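You operate a simulated robot arm through the tools that you are given. There is no shell and no other tool. Be economical: measure what you need, move in short steps, check, and stop when the job is done.

You are at the controls of a simulated robot arm. One attempt, no reset.

JOB
Take the orange post and put it on top of the forty block.

The check looks at the end state, three seconds after you hand in, the way a careful person would. Anything else that was tipped, shoved, dropped, spilled or broken makes it a failure.

ROBOT AND FRAMES
A 6-joint arm with a two-finger parallel gripper, fixed in place. Base frame: the origin is at the foot of the arm, x ahead of it, y to its left, z up; the work surface is at about z = 0. Readings come in m, rad, newtons and seconds.
With the tool pointing down near the work surface it reaches from about 0.14 to 0.58 m from the base axis. Its first joint turns from -1.152 to 1.152 rad. Payload 2.1 kg.
Tool frame: the origin (TCP) lies between the finger pads and is the grasp point; the fingertips stand 0.03 m ahead of it; z points along the fingers, y is the line along which they close. The gripper opens to 0.094 m. The fingers are 0.028 m wide and 0.01 m thick; the gripper's body (0.05 by 0.096 m) begins 0.055 m behind the TCP.
Orientation is told as [roll, pitch, yaw] about the base's x, y, z axes, in that order, counted from this pose: with the fingers straight down and closing along the base's y, the tool's x points along the base's -x, its y along +y and its z along -z.

CONTROLS
- The arm moves only by the tool nudge_tool. Its argument "deltas" is a list of rows, each a list of 3 entries, a list of its own where there are three numbers: the turn, a rotation vector about the tool's x, y, z in rad, then the shift along the tool's x, y, z in m, then the finger opening in m, from 0 to 0.094. In form: [[[rx, ry, rz], [dx, dy, dz], fingers], ...]. A call has 1 to 10 rows; each row is the pose to reach, as a shift and turn from the pose commanded when the call began, along the tool's axes at that moment. A row lasts 0.2 s, in which the tool goes at most 0.05 m and 0.15 rad; a call with a longer step from one row to the next is refused whole, and so is a gripper value outside its range. Where a pose cannot be reached the arm comes as near as it can. A force on the tool above 40 N (or 10 N above the force at the start of the call, whichever is more), or a blocked arm, ends the call early, and 0.2 s more pass. Each finger travels about 0.072 m/s and halts on what it meets, pressing with about 42 N; the grip force reading is that of the motor and also rises with nothing between the fingers. The clock runs only during rows and for 0.2 s after the last one: add rows that repeat a pose to give the fingers time. The reply holds the time, the measured pose of the TCP, the force on the tool along the base axes, the opening and the grip force, in the units named above and with some noise.
- Cameras (640 x 400 px; columns grow to the right, rows downward): "scene" is fixed at [0.0666, -0.386, 0.4776]; the picture's right is [0.62, -0.78, 0.00], its down [-0.49, -0.39, -0.78] and it looks along [0.61, 0.49, -0.62] (base axes); focal length 306 px, centre (320, 200). "wrist" rides on the gripper at [0.076, 0.014, -0.103] in the tool frame; the picture's right is [-0.18, 0.98, 0.00], its down [-0.75, -0.14, -0.64] and it looks along [-0.63, -0.12, 0.77] (tool axes); focal length 243 px, centre (320, 200). There is no depth. A picture from a camera that has moved, and an enlarged one, comes with that camera's place and axes in the base frame and with its lens.
- snapshot(camera): a new picture of that camera. No time passes.
- zoom(camera, box): a new picture of the part [left, top, right, bottom] of that camera's present view, enlarged. No time passes.
- job_done(): hands the job in; it is judged then, once.

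Work in short steps. Places have to be worked out from the pictures, the camera data and where the tool is seen: move nearer, look again, correct. Check each grasp and each placing, and mend what went wrong. You have 90 turns and 46 pictures in all, those below and enlarged ones among them. Open the gripper and draw the arm clear of the work before you hand the job in, unless the task says otherwise; then end with one line.

The tools are called after "Call:" as a command line: name --argument value ..., lists and objects as JSON in quotes. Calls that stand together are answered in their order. nudge_tool: Moves the arm, as the interface text tells. Its arguments: {"type":"object","properties":{"deltas":{"type":"array","items":{"type":"array"}}},"required":["deltas"]} The other tools are called the same way: snapshot (camera) takes a picture; zoom (camera, box) takes an enlarged picture of a part of a camera's view; job_done () hands the job in.

At the start:

```text
t: 0.0
tool_pos: [0.2985, -0.1069, 0.2941]
ee_rot: [-0.003, -0.002, 0.001]
contact_force: [0.2, 0.4, 0.5]
width: 0.0942
grip_force: 0.1
```

scene: 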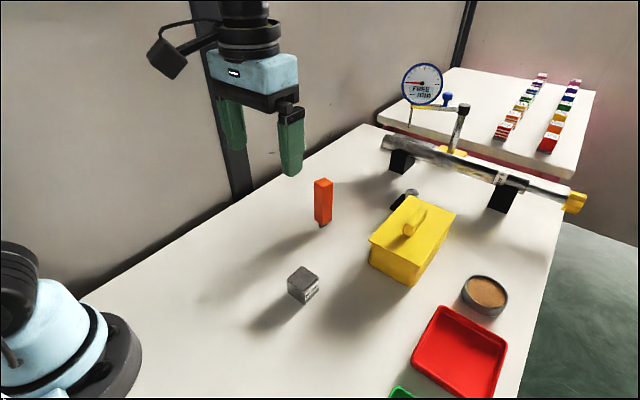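
wrist: 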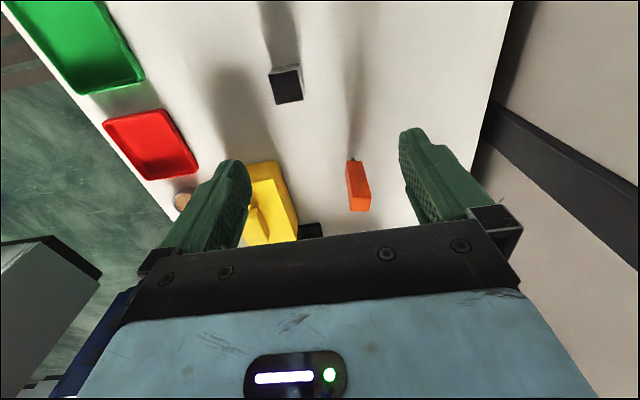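

I'll take enlarged views of the orange post and the grey block to identify and locate them.

Call:
zoom --camera "scene" --box '[240, 160, 400, 320]'

Call:
zoom --camera "wrist" --box '[230, 40, 430, 240]'

Call:
zoom --camera "scene" --box '[360, 50, 620, 220]'

```text
2.50 times, centred on (320, 240) of scene
camera zoom: at [0.0666, -0.386, 0.4776], right [0.62, -0.78, 0.0], down [-0.49, -0.39, -0.78], along [0.61, 0.49, -0.62], focal length 764 px, centre (320, 100)
```

zoom: 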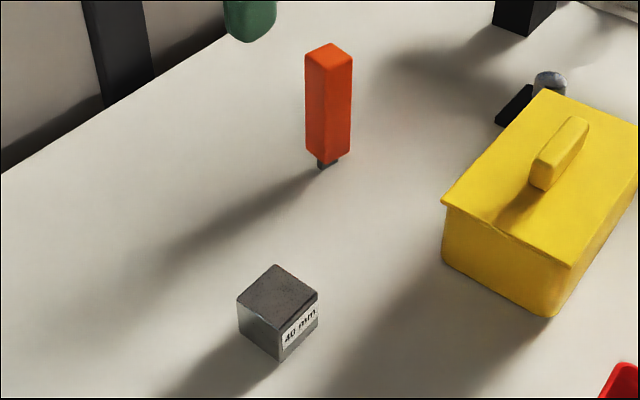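

```text
2.00 times, centred on (330, 140) of wrist
camera zoom: at [0.2233, -0.091, 0.3952], right [0.18, 0.98, 0.0], down [0.75, -0.14, 0.64], along [0.63, -0.12, -0.77], focal length 485 px, centre (300, 320)
```

zoom: 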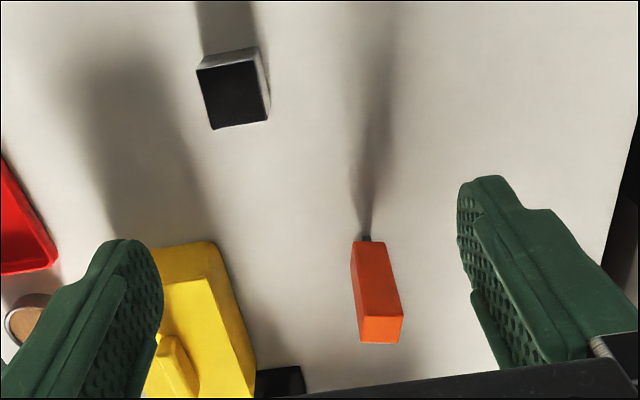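

```text
2.35 times, centred on (490, 135) of scene
camera zoom: at [0.0666, -0.386, 0.4776], right [0.62, -0.78, 0.0], down [-0.49, -0.39, -0.78], along [0.61, 0.49, -0.62], focal length 719 px, centre (-80, 353)
```

zoom: 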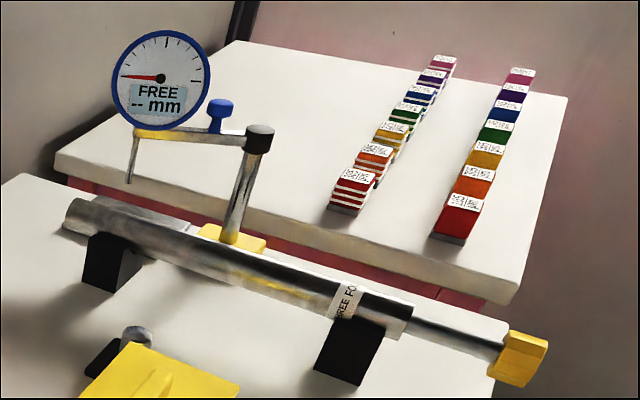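

The grey block is labelled "40 mm", so it is the forty block, at about (0.311, -0.151). The orange post is at about (0.462, -0.074) and 0.12 m tall. It has a small dark foot. I'll move closer at height and look again.

Call:
nudge_tool --deltas '[[[0, 0, 0], [-0.04, 0.01, 0], 0.094], [[0, 0, 0], [-0.08, 0.02, 0.02], 0.094], [[0, 0, 0], [-0.11, 0.033, 0.04], 0.094], [[0, 0, 0], [-0.11, 0.033, 0.04], 0.094]]'

Call:
snapshot --camera "wrist"

```text
t: 1.0
tool_pos: [0.4099, -0.0731, 0.2532]
ee_rot: [0.0, 0.0, 0.001]
contact_force: [-0.1, 0.7, -0.4]
width: 0.094
grip_force: 0.0
```

```text
40 pictures are left
camera wrist: at [0.334, -0.058, 0.3545], right [0.18, 0.98, 0.0], down [0.75, -0.14, 0.64], along [0.63, -0.12, -0.77], focal length 243 px, centre (320, 200)
```

wrist: 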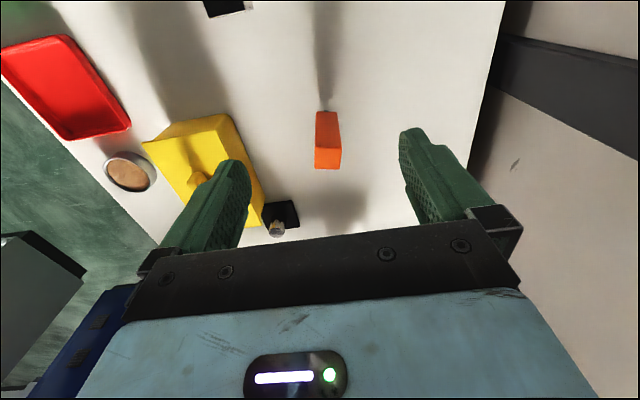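

Call:
zoom --camera "wrist" --box '[278, 90, 378, 190]'

Call:
zoom --camera "scene" --box '[283, 165, 363, 235]'

Call:
zoom --camera "scene" --box '[270, 250, 340, 320]'

```text
4.00 times, centred on (328, 140) of wrist
camera zoom: at [0.334, -0.058, 0.3545], right [0.18, 0.98, 0.0], down [0.75, -0.14, 0.64], along [0.63, -0.12, -0.77], focal length 970 px, centre (288, 440)
```

zoom: 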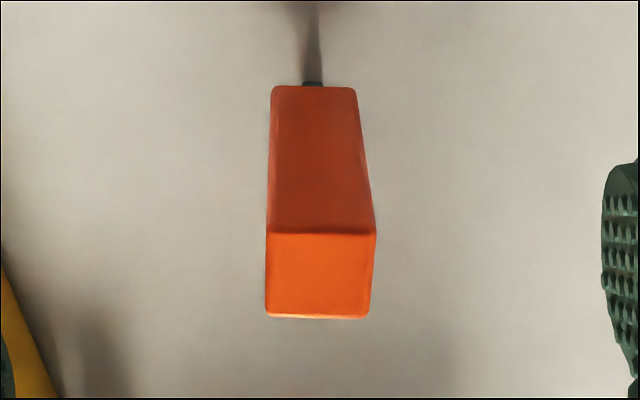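

```text
5.71 times, centred on (323, 200) of scene
camera zoom: at [0.0666, -0.386, 0.4776], right [0.62, -0.78, 0.0], down [-0.49, -0.39, -0.78], along [0.61, 0.49, -0.62], focal length 1746 px, centre (303, 200)
```

zoom: 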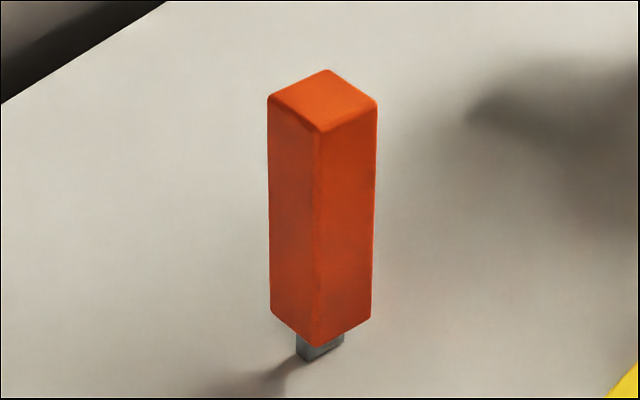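

```text
5.71 times, centred on (305, 285) of scene
camera zoom: at [0.0666, -0.386, 0.4776], right [0.62, -0.78, 0.0], down [-0.49, -0.39, -0.78], along [0.61, 0.49, -0.62], focal length 1746 px, centre (406, -286)
```

zoom: 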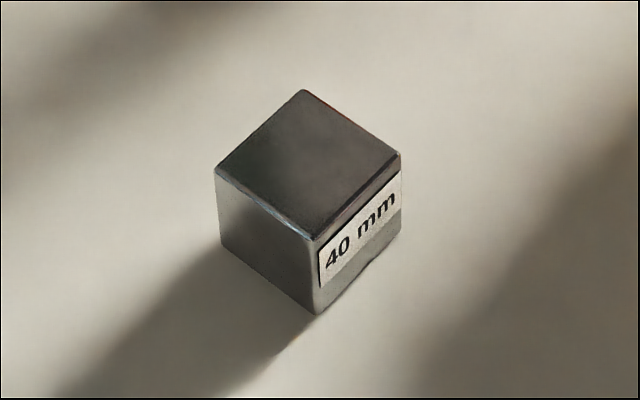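

The post's top is centred at about (0.468, -0.075), z≈0.122, with yaw of about -0.19 rad. The block is a 40 mm cube at (0.307, -0.155) with no yaw. I'll move above the post, turn to match it and come down partway.

Call:
nudge_tool --deltas '[[[0, 0, 0.1], [-0.03, -0.001, 0], 0.094], [[0, 0, 0.19], [-0.058, -0.002, 0], 0.094], [[0, 0, 0.19], [-0.058, -0.002, 0.04], 0.094], [[0, 0, 0.19], [-0.058, -0.002, 0.08], 0.094], [[0, 0, 0.19], [-0.058, -0.002, 0.08], 0.094]]'

Call:
snapshot --camera "wrist"

Call:
snapshot --camera "scene"

```text
t: 2.2
tool_pos: [0.4681, -0.075, 0.1732]
ee_rot: [0.0, -0.001, -0.189]
contact_force: [0.1, -0.1, 0.1]
width: 0.0939
grip_force: 0.1
```

```text
36 pictures are left
camera wrist: at [0.3956, -0.0462, 0.2748], right [0.37, 0.93, 0.0], down [0.71, -0.28, 0.64], along [0.6, -0.24, -0.77], focal length 243 px, centre (320, 200)
```

wrist: 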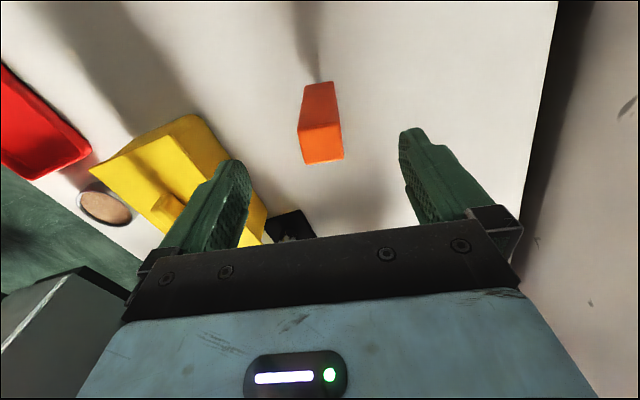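

```text
35 pictures are left
```

scene: 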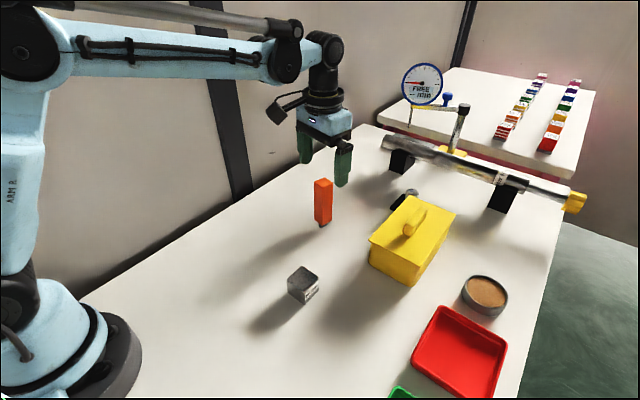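

The tool is above the post. I'll zoom in on its top to fine-tune centre and yaw.

Call:
zoom --camera "wrist" --box '[270, 70, 370, 170]'

```text
4.00 times, centred on (320, 120) of wrist
camera zoom: at [0.3956, -0.0462, 0.2748], right [0.37, 0.93, 0.0], down [0.71, -0.28, 0.64], along [0.6, -0.24, -0.77], focal length 970 px, centre (320, 520)
```

zoom: 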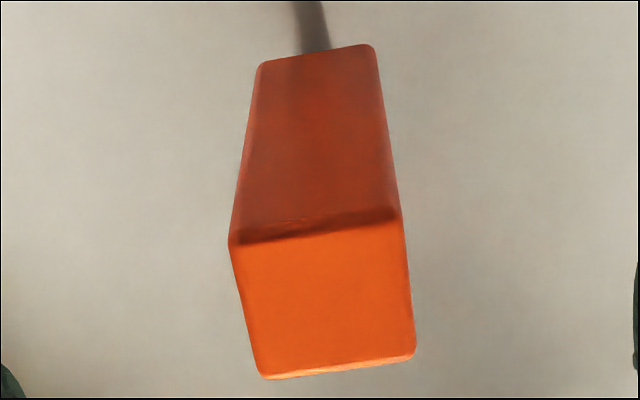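

The refined centre is (0.470, -0.075) with yaw of about -0.22. I'll apply that small correction and descend to z≈0.08 with the fingers open.

Call:
nudge_tool --deltas '[[[0, 0, 0.03], [-0.0016, 0.0003, 0.02], 0.094], [[0, 0, 0.03], [-0.0016, 0.0003, 0.045], 0.094], [[0, 0, 0.03], [-0.0016, 0.0003, 0.07], 0.094], [[0, 0, 0.03], [-0.0016, 0.0003, 0.093], 0.094], [[0, 0, 0.03], [-0.0016, 0.0003, 0.093], 0.094]]'

Call:
snapshot --camera "wrist"

Call:
zoom --camera "scene" --box '[260, 120, 400, 240]'

```text
t: 3.4
tool_pos: [0.4701, -0.075, 0.0794]
ee_rot: [0.0, 0.0, -0.221]
contact_force: [0.9, -0.1, 0.3]
width: 0.0941
grip_force: 0.2
```

```text
33 pictures are left
camera wrist: at [0.3982, -0.0435, 0.1817], right [0.39, 0.92, 0.0], down [0.7, -0.3, 0.64], along [0.59, -0.25, -0.77], focal length 243 px, centre (320, 200)
```

wrist: 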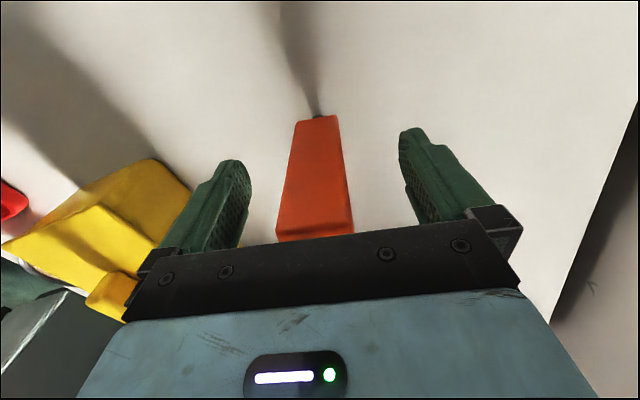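

```text
3.33 times, centred on (330, 180) of scene
camera zoom: at [0.0665, -0.386, 0.4776], right [0.62, -0.78, 0.0], down [-0.49, -0.39, -0.78], along [0.61, 0.49, -0.62], focal length 1019 px, centre (287, 267)
```

zoom: 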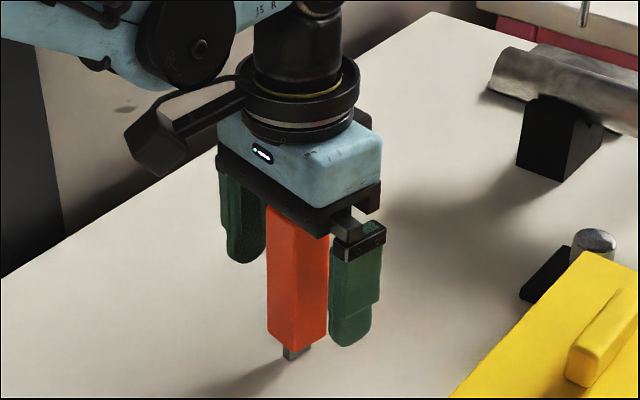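

The post stands between the fingers, roughly centred, with no contact force. I'll close on it.

Call:
nudge_tool --deltas '[[[0, 0, 0], [0, 0, 0], 0.06], [[0, 0, 0], [0, 0, 0], 0.04], [[0, 0, 0], [0, 0, 0], 0.01], [[0, 0, 0], [0, 0, 0], 0.01], [[0, 0, 0], [0, 0, 0], 0.01], [[0, 0, 0], [0, 0, 0], 0.01]]'

Call:
zoom --camera "scene" --box '[260, 120, 400, 240]'

```text
t: 4.8
tool_pos: [0.469, -0.0745, 0.0801]
ee_rot: [0.001, 0.0, -0.218]
contact_force: [0.7, -0.1, -0.4]
width: 0.0336
grip_force: 42.0
```

```text
3.33 times, centred on (330, 180) of scene
camera zoom: at [0.0666, -0.386, 0.4776], right [0.62, -0.78, 0.0], down [-0.49, -0.39, -0.78], along [0.61, 0.49, -0.62], focal length 1019 px, centre (287, 267)
```

zoom: 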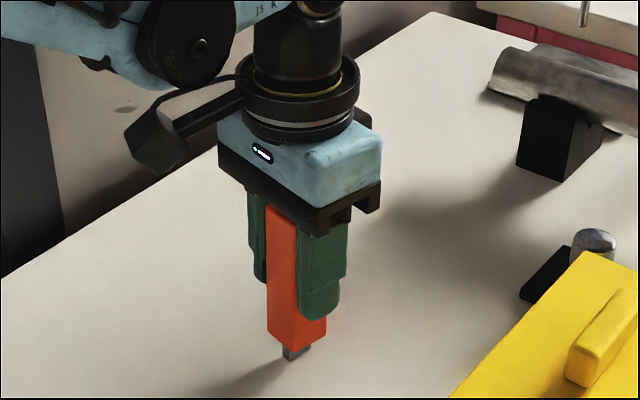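

The post is gripped at width 0.034 with 42 N. I'll lift it straight up 0.1 m.

Call:
nudge_tool --deltas '[[[0, 0, 0], [0, 0, -0.01], 0.01], [[0, 0, 0], [0, 0, -0.03], 0.01], [[0, 0, 0], [0, 0, -0.06], 0.01], [[0, 0, 0], [0, 0, -0.09], 0.01], [[0, 0, 0], [0, 0, -0.1], 0.01], [[0, 0, 0], [0, 0, -0.1], 0.01]]'

Call:
zoom --camera "scene" --box '[260, 90, 400, 220]'

Call:
snapshot --camera "wrist"

```text
t: 6.2
tool_pos: [0.4696, -0.074, 0.1808]
ee_rot: [0.001, 0.0, -0.22]
contact_force: [-0.4, 0.4, -2.0]
width: 0.0338
grip_force: 42.0
```

```text
3.08 times, centred on (330, 155) of scene
camera zoom: at [0.0666, -0.386, 0.4776], right [0.62, -0.78, 0.0], down [-0.49, -0.39, -0.78], along [0.61, 0.49, -0.62], focal length 940 px, centre (289, 338)
```

zoom: 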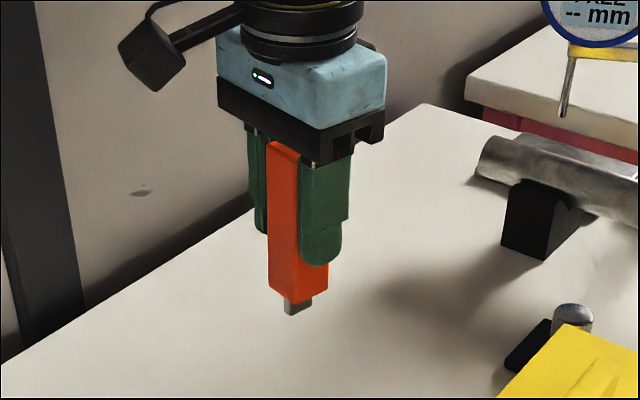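

```text
29 pictures are left
camera wrist: at [0.3974, -0.043, 0.2823], right [0.39, 0.92, 0.0], down [0.7, -0.3, 0.64], along [0.59, -0.25, -0.77], focal length 243 px, centre (320, 200)
```

wrist: 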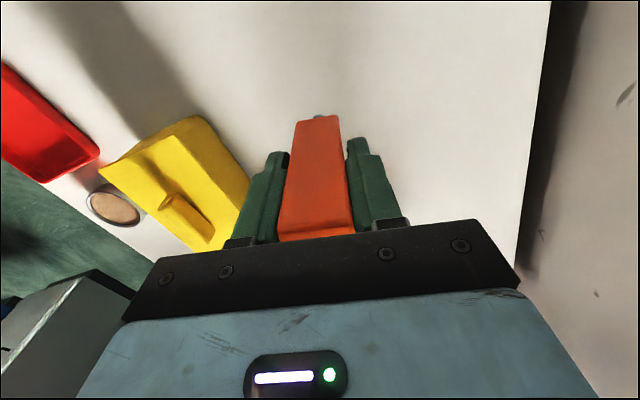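

The post is off the table and held upright. I'll check where the foot sits relative to the tool axis.

Call:
zoom --camera "scene" --box '[300, 130, 350, 200]'

Call:
zoom --camera "wrist" --box '[270, 90, 370, 150]'

```text
5.71 times, centred on (325, 165) of scene
camera zoom: at [0.0666, -0.386, 0.4776], right [0.62, -0.78, 0.0], down [-0.49, -0.39, -0.78], along [0.61, 0.49, -0.62], focal length 1746 px, centre (291, 400)
```

zoom: 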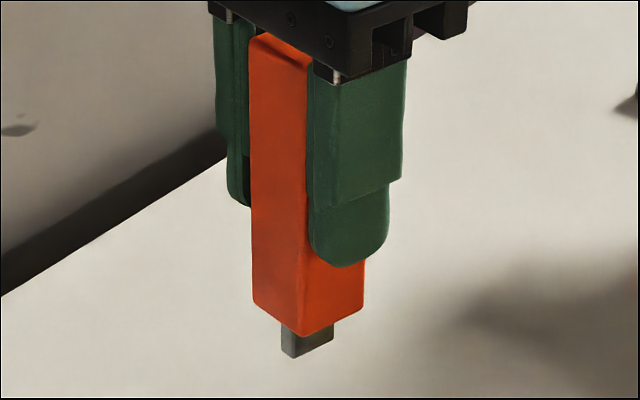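

```text
6.40 times, centred on (320, 120) of wrist
camera zoom: at [0.3974, -0.043, 0.2823], right [0.39, 0.92, 0.0], down [0.7, -0.3, 0.64], along [0.59, -0.25, -0.77], focal length 1553 px, centre (320, 712)
```

zoom: 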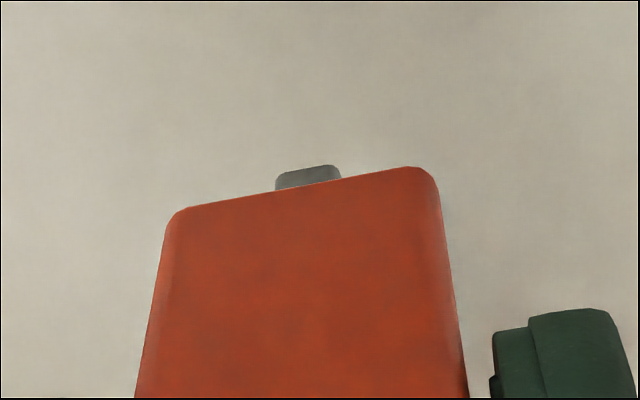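

The foot is a small plate, about 10 x 20 mm, centred near (0.465, -0.0735). That is about 5 mm behind the TCP in x. I'll carry the post at this height to above the block, with the TCP near (0.311, -0.155).

Call:
nudge_tool --deltas '[[[0, 0, 0], [0.012, -0.01, 0], 0.01], [[0, 0, 0], [0.034, -0.028, 0], 0.01], [[0, 0, 0], [0.058, -0.048, 0], 0.01], [[0, 0, 0], [0.082, -0.068, 0], 0.01], [[0, 0, 0], [0.106, -0.088, 0], 0.01], [[0, 0, 0], [0.126, -0.1045, 0], 0.01], [[0, 0, 0], [0.1371, -0.1137, 0], 0.01], [[0, 0, 0], [0.1371, -0.1137, 0], 0.01]]'

Call:
zoom --camera "scene" --box '[220, 140, 380, 320]'

Call:
snapshot --camera "wrist"

```text
t: 8.0
tool_pos: [0.3107, -0.1567, 0.1819]
ee_rot: [-0.001, 0.0, -0.221]
contact_force: [0.5, -0.5, -0.9]
width: 0.034
grip_force: 42.5
```

```text
2.22 times, centred on (300, 230) of scene
camera zoom: at [0.0665, -0.386, 0.4776], right [0.62, -0.78, 0.0], down [-0.49, -0.39, -0.78], along [0.61, 0.49, -0.62], focal length 679 px, centre (364, 133)
```

zoom: 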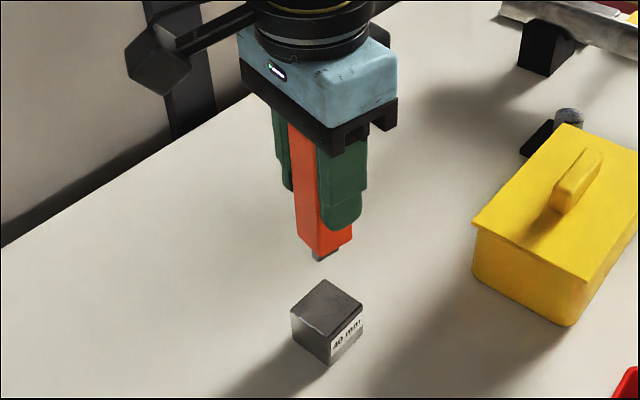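

```text
25 pictures are left
camera wrist: at [0.2396, -0.1247, 0.2828], right [0.39, 0.92, 0.0], down [0.7, -0.3, 0.64], along [0.59, -0.25, -0.77], focal length 243 px, centre (320, 200)
```

wrist: 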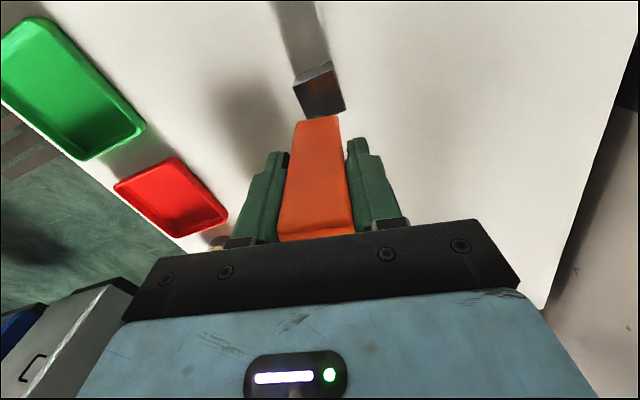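

The post is above the block. I'll lower it until the foot is about 1 cm above the block's top and check alignment.

Call:
nudge_tool --deltas '[[[0, 0, 0], [0, 0, 0.015], 0.01], [[0, 0, 0], [0, 0, 0.035], 0.01], [[0, 0, 0], [0, 0, 0.05], 0.01], [[0, 0, 0], [0, 0, 0.05], 0.01]]'

Call:
zoom --camera "scene" --box '[265, 230, 345, 310]'

Call:
zoom --camera "wrist" --box '[270, 60, 370, 140]'

```text
t: 9.0
tool_pos: [0.3111, -0.1549, 0.13]
ee_rot: [0.001, 0.0, -0.219]
contact_force: [0.1, 0.7, -2.4]
width: 0.034
grip_force: 42.6
```

```text
5.00 times, centred on (305, 270) of scene
camera zoom: at [0.0666, -0.386, 0.4776], right [0.62, -0.78, 0.0], down [-0.49, -0.39, -0.78], along [0.61, 0.49, -0.62], focal length 1528 px, centre (395, -150)
```

zoom: 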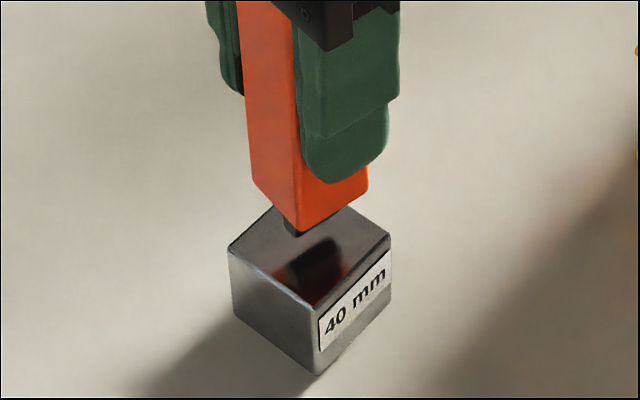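

```text
5.00 times, centred on (320, 100) of wrist
camera zoom: at [0.2397, -0.1243, 0.232], right [0.39, 0.92, 0.0], down [0.7, -0.3, 0.64], along [0.59, -0.25, -0.77], focal length 1213 px, centre (320, 700)
```

zoom: 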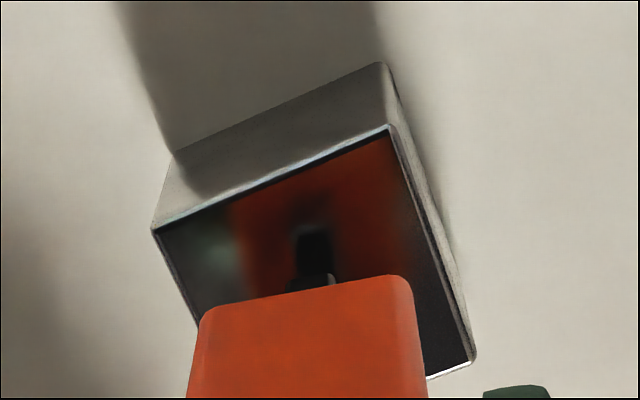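

The foot hangs over the middle of the block, and its reflection confirms that. I'll lower it slowly towards the nominal seat height (TCP about 0.120) and watch the force.

Call:
nudge_tool --deltas '[[[0, 0, 0], [0, 0, 0.004], 0.01], [[0, 0, 0], [0, 0, 0.007], 0.01], [[0, 0, 0], [0, 0, 0.0085], 0.01], [[0, 0, 0], [0, 0, 0.0085], 0.01]]'

Call:
zoom --camera "scene" --box '[265, 230, 345, 310]'

```text
t: 10.0
tool_pos: [0.3106, -0.1559, 0.1221]
ee_rot: [0.0, -0.001, -0.22]
contact_force: [-0.3, -0.1, -1.1]
width: 0.0334
grip_force: 41.8
```

```text
5.00 times, centred on (305, 270) of scene
camera zoom: at [0.0666, -0.386, 0.4776], right [0.62, -0.78, 0.0], down [-0.49, -0.39, -0.78], along [0.61, 0.49, -0.62], focal length 1528 px, centre (395, -150)
```

zoom: 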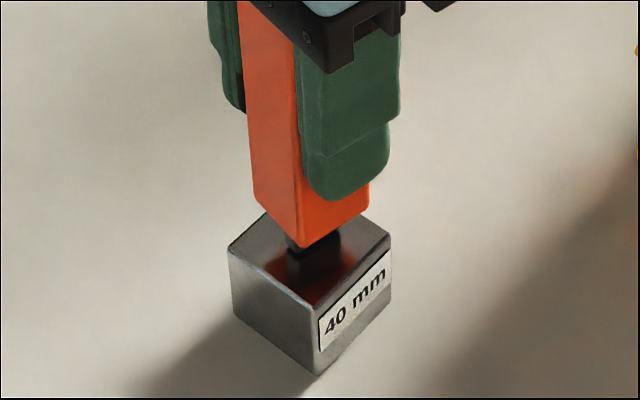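

There's no contact yet and the gap is about 1–2 mm. I'll lower another 1 mm, then 1 mm more, reading the force.

Call:
nudge_tool --deltas '[[[0, 0, 0], [0, 0, 0.0005], 0.01], [[0, 0, 0], [0, 0, 0.001], 0.01], [[0, 0, 0], [0, 0, 0.001], 0.01]]'

```text
t: 10.8
tool_pos: [0.3097, -0.1548, 0.1206]
ee_rot: [0.0, 0.001, -0.221]
contact_force: [-0.1, 0.6, -1.8]
width: 0.0337
grip_force: 42.0
```

The force still shows only the post's weight, so I'll continue in sub-millimetre steps.

Call:
nudge_tool --deltas '[[[0, 0, 0], [0, 0, 0.0005], 0.01], [[0, 0, 0], [0, 0, 0.0007], 0.01], [[0, 0, 0], [0, 0, 0.0007], 0.01]]'

Call:
zoom --camera "scene" --box '[285, 260, 325, 290]'

```text
t: 11.6
tool_pos: [0.3108, -0.1547, 0.1212]
ee_rot: [-0.001, -0.001, -0.22]
contact_force: [0.4, 0.5, -1.5]
width: 0.0336
grip_force: 41.6
```

```text
13.33 times, centred on (305, 275) of scene
camera zoom: at [0.0666, -0.386, 0.4776], right [0.62, -0.78, 0.0], down [-0.49, -0.39, -0.78], along [0.61, 0.49, -0.62], focal length 4075 px, centre (520, -800)
```

zoom: 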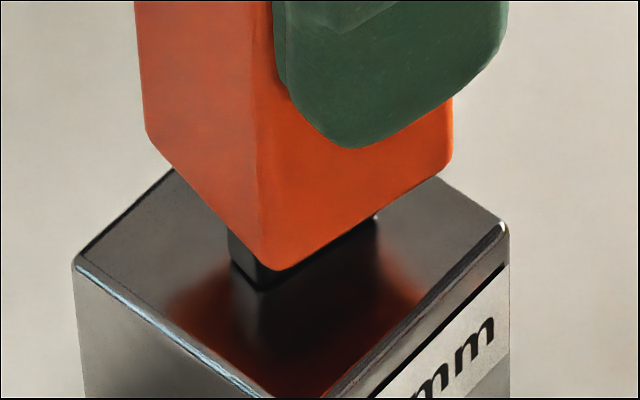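

It is very close to contact and well centred. I'll take another 0.6 mm.

Call:
nudge_tool --deltas '[[[0, 0, 0], [0, 0, 0.0003], 0.01], [[0, 0, 0], [0, 0, 0.0006], 0.01], [[0, 0, 0], [0, 0, 0.0006], 0.01], [[0, 0, 0], [0, 0, 0.0006], 0.01]]'

Call:
zoom --camera "scene" --box '[285, 260, 325, 290]'

```text
t: 12.6
tool_pos: [0.3107, -0.1564, 0.1202]
ee_rot: [-0.001, -0.002, -0.219]
contact_force: [1.3, 1.1, 28.1]
width: 0.0339
grip_force: 42.1
```

```text
13.33 times, centred on (305, 275) of scene
camera zoom: at [0.0665, -0.386, 0.4776], right [0.62, -0.78, 0.0], down [-0.49, -0.39, -0.78], along [0.61, 0.49, -0.62], focal length 4075 px, centre (520, -800)
```

zoom: 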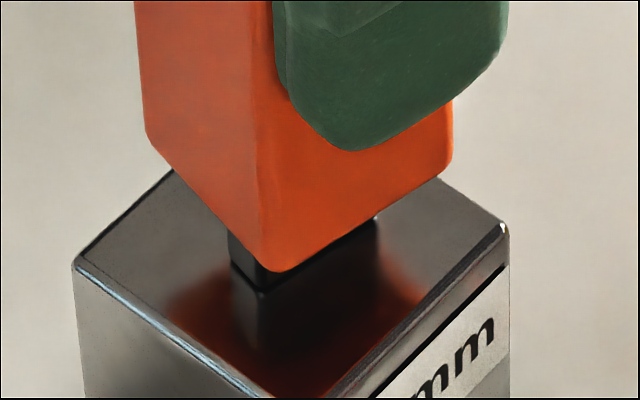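

Contact reads 28 N, so the post is seated. I'll back off about 0.4 mm to relieve the load.

Call:
nudge_tool --deltas '[[[0, 0, 0], [0, 0, -0.0003], 0.01], [[0, 0, 0], [0, 0, -0.0004], 0.01], [[0, 0, 0], [0, 0, -0.0004], 0.01]]'

```text
t: 13.4
tool_pos: [0.3098, -0.1554, 0.1206]
ee_rot: [-0.001, 0.001, -0.22]
contact_force: [-1.4, -0.7, 18.3]
width: 0.0339
grip_force: 41.4
```

The load is still 18 N, so I'll back off a bit more.

Call:
nudge_tool --deltas '[[[0, 0, 0], [0, 0, -0.0003], 0.01], [[0, 0, 0], [0, 0, -0.0005], 0.01], [[0, 0, 0], [0, 0, -0.0005], 0.01]]'

```text
t: 14.2
tool_pos: [0.3107, -0.1557, 0.1202]
ee_rot: [0.0, -0.001, -0.221]
contact_force: [0.2, -1.2, -1.1]
width: 0.0339
grip_force: 42.1
```

The post is just unloaded. I'll go down 0.15 mm for light contact, then open the fingers gradually.

Call:
nudge_tool --deltas '[[[0, 0, 0], [0, 0, 0.00015], 0.01], [[0, 0, 0], [0, 0, 0.00015], 0.01], [[0, 0, 0], [0, 0, 0.00015], 0.032], [[0, 0, 0], [0, 0, 0.00015], 0.034], [[0, 0, 0], [0, 0, 0.00015], 0.035], [[0, 0, 0], [0, 0, 0.00015], 0.036], [[0, 0, 0], [0, 0, 0.00015], 0.038], [[0, 0, 0], [0, 0, 0.00015], 0.04]]'

Call:
zoom --camera "scene" --box '[255, 180, 355, 310]'

Call:
snapshot --camera "wrist"

```text
t: 16.0
tool_pos: [0.3111, -0.156, 0.1208]
ee_rot: [0.001, 0.0, -0.218]
contact_force: [0.4, 1.3, 0.1]
width: 0.0399
grip_force: 0.0
```

```text
3.08 times, centred on (305, 245) of scene
camera zoom: at [0.0666, -0.386, 0.4776], right [0.62, -0.78, 0.0], down [-0.49, -0.39, -0.78], along [0.61, 0.49, -0.62], focal length 940 px, centre (366, 62)
```

zoom: 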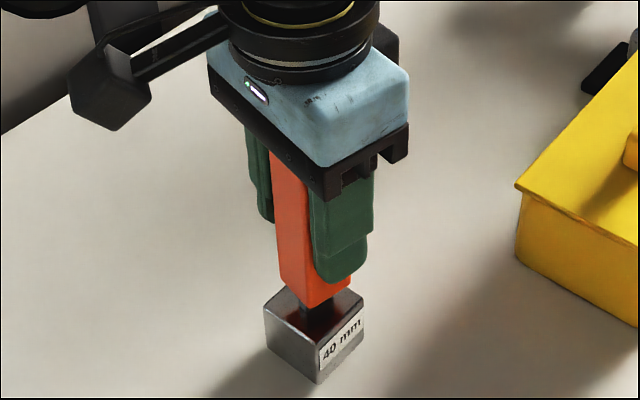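

```text
18 pictures are left
camera wrist: at [0.2395, -0.1249, 0.2222], right [0.39, 0.92, 0.0], down [0.7, -0.3, 0.64], along [0.59, -0.25, -0.77], focal length 243 px, centre (320, 200)
```

wrist: 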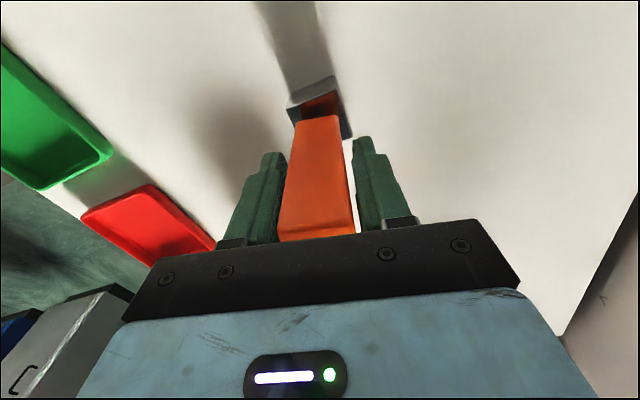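

The fingers are released and the post stands. I'll open fully and check before withdrawing.

Call:
nudge_tool --deltas '[[[0, 0, 0], [0, 0, 0], 0.05], [[0, 0, 0], [0, 0, 0], 0.07], [[0, 0, 0], [0, 0, 0], 0.09], [[0, 0, 0], [0, 0, 0], 0.09], [[0, 0, 0], [0, 0, 0], 0.09]]'

Call:
snapshot --camera "wrist"

Call:
zoom --camera "scene" --box '[255, 180, 355, 310]'

```text
t: 17.2
tool_pos: [0.311, -0.1554, 0.1203]
ee_rot: [-0.001, -0.001, -0.219]
contact_force: [0.4, -0.2, -0.2]
width: 0.0898
grip_force: 0.1
```

```text
17 pictures are left
camera wrist: at [0.2395, -0.1249, 0.2222], right [0.39, 0.92, 0.0], down [0.7, -0.3, 0.64], along [0.59, -0.25, -0.77], focal length 243 px, centre (320, 200)
```

wrist: 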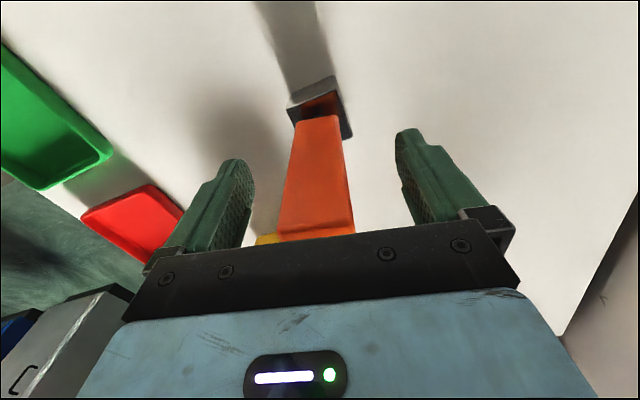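

```text
3.08 times, centred on (305, 245) of scene
camera zoom: at [0.0666, -0.386, 0.4776], right [0.62, -0.78, 0.0], down [-0.49, -0.39, -0.78], along [0.61, 0.49, -0.62], focal length 940 px, centre (366, 62)
```

zoom: 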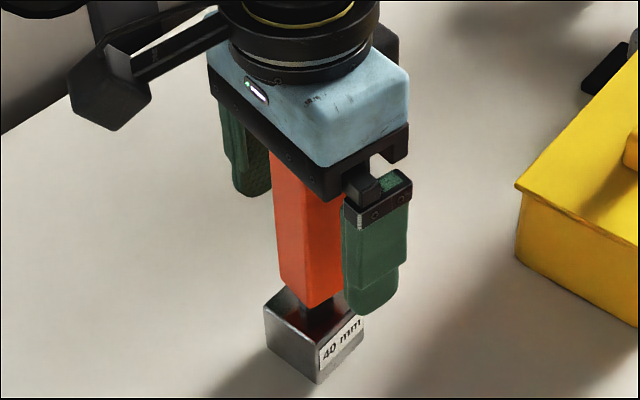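

The post stands free between the open fingers. I'll withdraw straight up.

Call:
nudge_tool --deltas '[[[0, 0, 0], [0, 0, -0.01], 0.09], [[0, 0, 0], [0, 0, -0.035], 0.09], [[0, 0, 0], [0, 0, -0.065], 0.09], [[0, 0, 0], [0, 0, -0.1], 0.09], [[0, 0, 0], [0, 0, -0.13], 0.09], [[0, 0, 0], [0.04, 0, -0.15], 0.09], [[0, 0, 0], [0.07, 0.03, -0.15], 0.09], [[0, 0, 0], [0.07, 0.06, -0.15], 0.09], [[0, 0, 0], [0.07, 0.06, -0.15], 0.09]]'

Call:
snapshot --camera "scene"

Call:
zoom --camera "scene" --box '[255, 180, 355, 310]'

```text
t: 19.2
tool_pos: [0.2529, -0.0833, 0.271]
ee_rot: [0.002, 0.001, -0.222]
contact_force: [0.0, 0.6, -0.6]
width: 0.0902
grip_force: 0.1
```

```text
15 pictures are left
```

scene: 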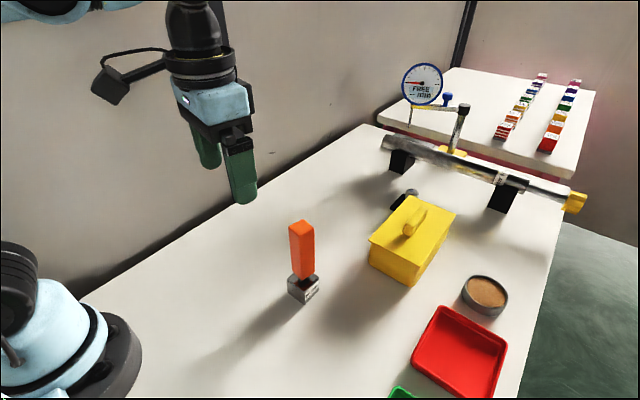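

```text
3.08 times, centred on (305, 245) of scene
camera zoom: at [0.0665, -0.386, 0.4776], right [0.62, -0.78, 0.0], down [-0.49, -0.39, -0.78], along [0.61, 0.49, -0.62], focal length 940 px, centre (366, 62)
```

zoom: 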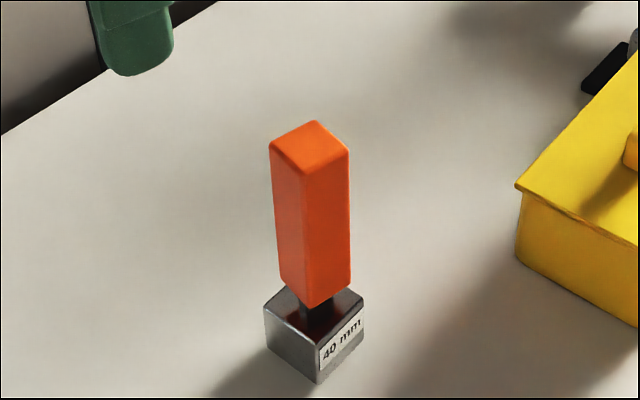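

The post stands upright on the 40 mm block, nothing else has moved, and the arm is clear. Handing in.

Call:
job_done

```text
The job is handed in.
```

The orange post is standing upright on top of the 40 mm block, the gripper is open and the arm is clear of the work; nothing else was disturbed in the final pictures.
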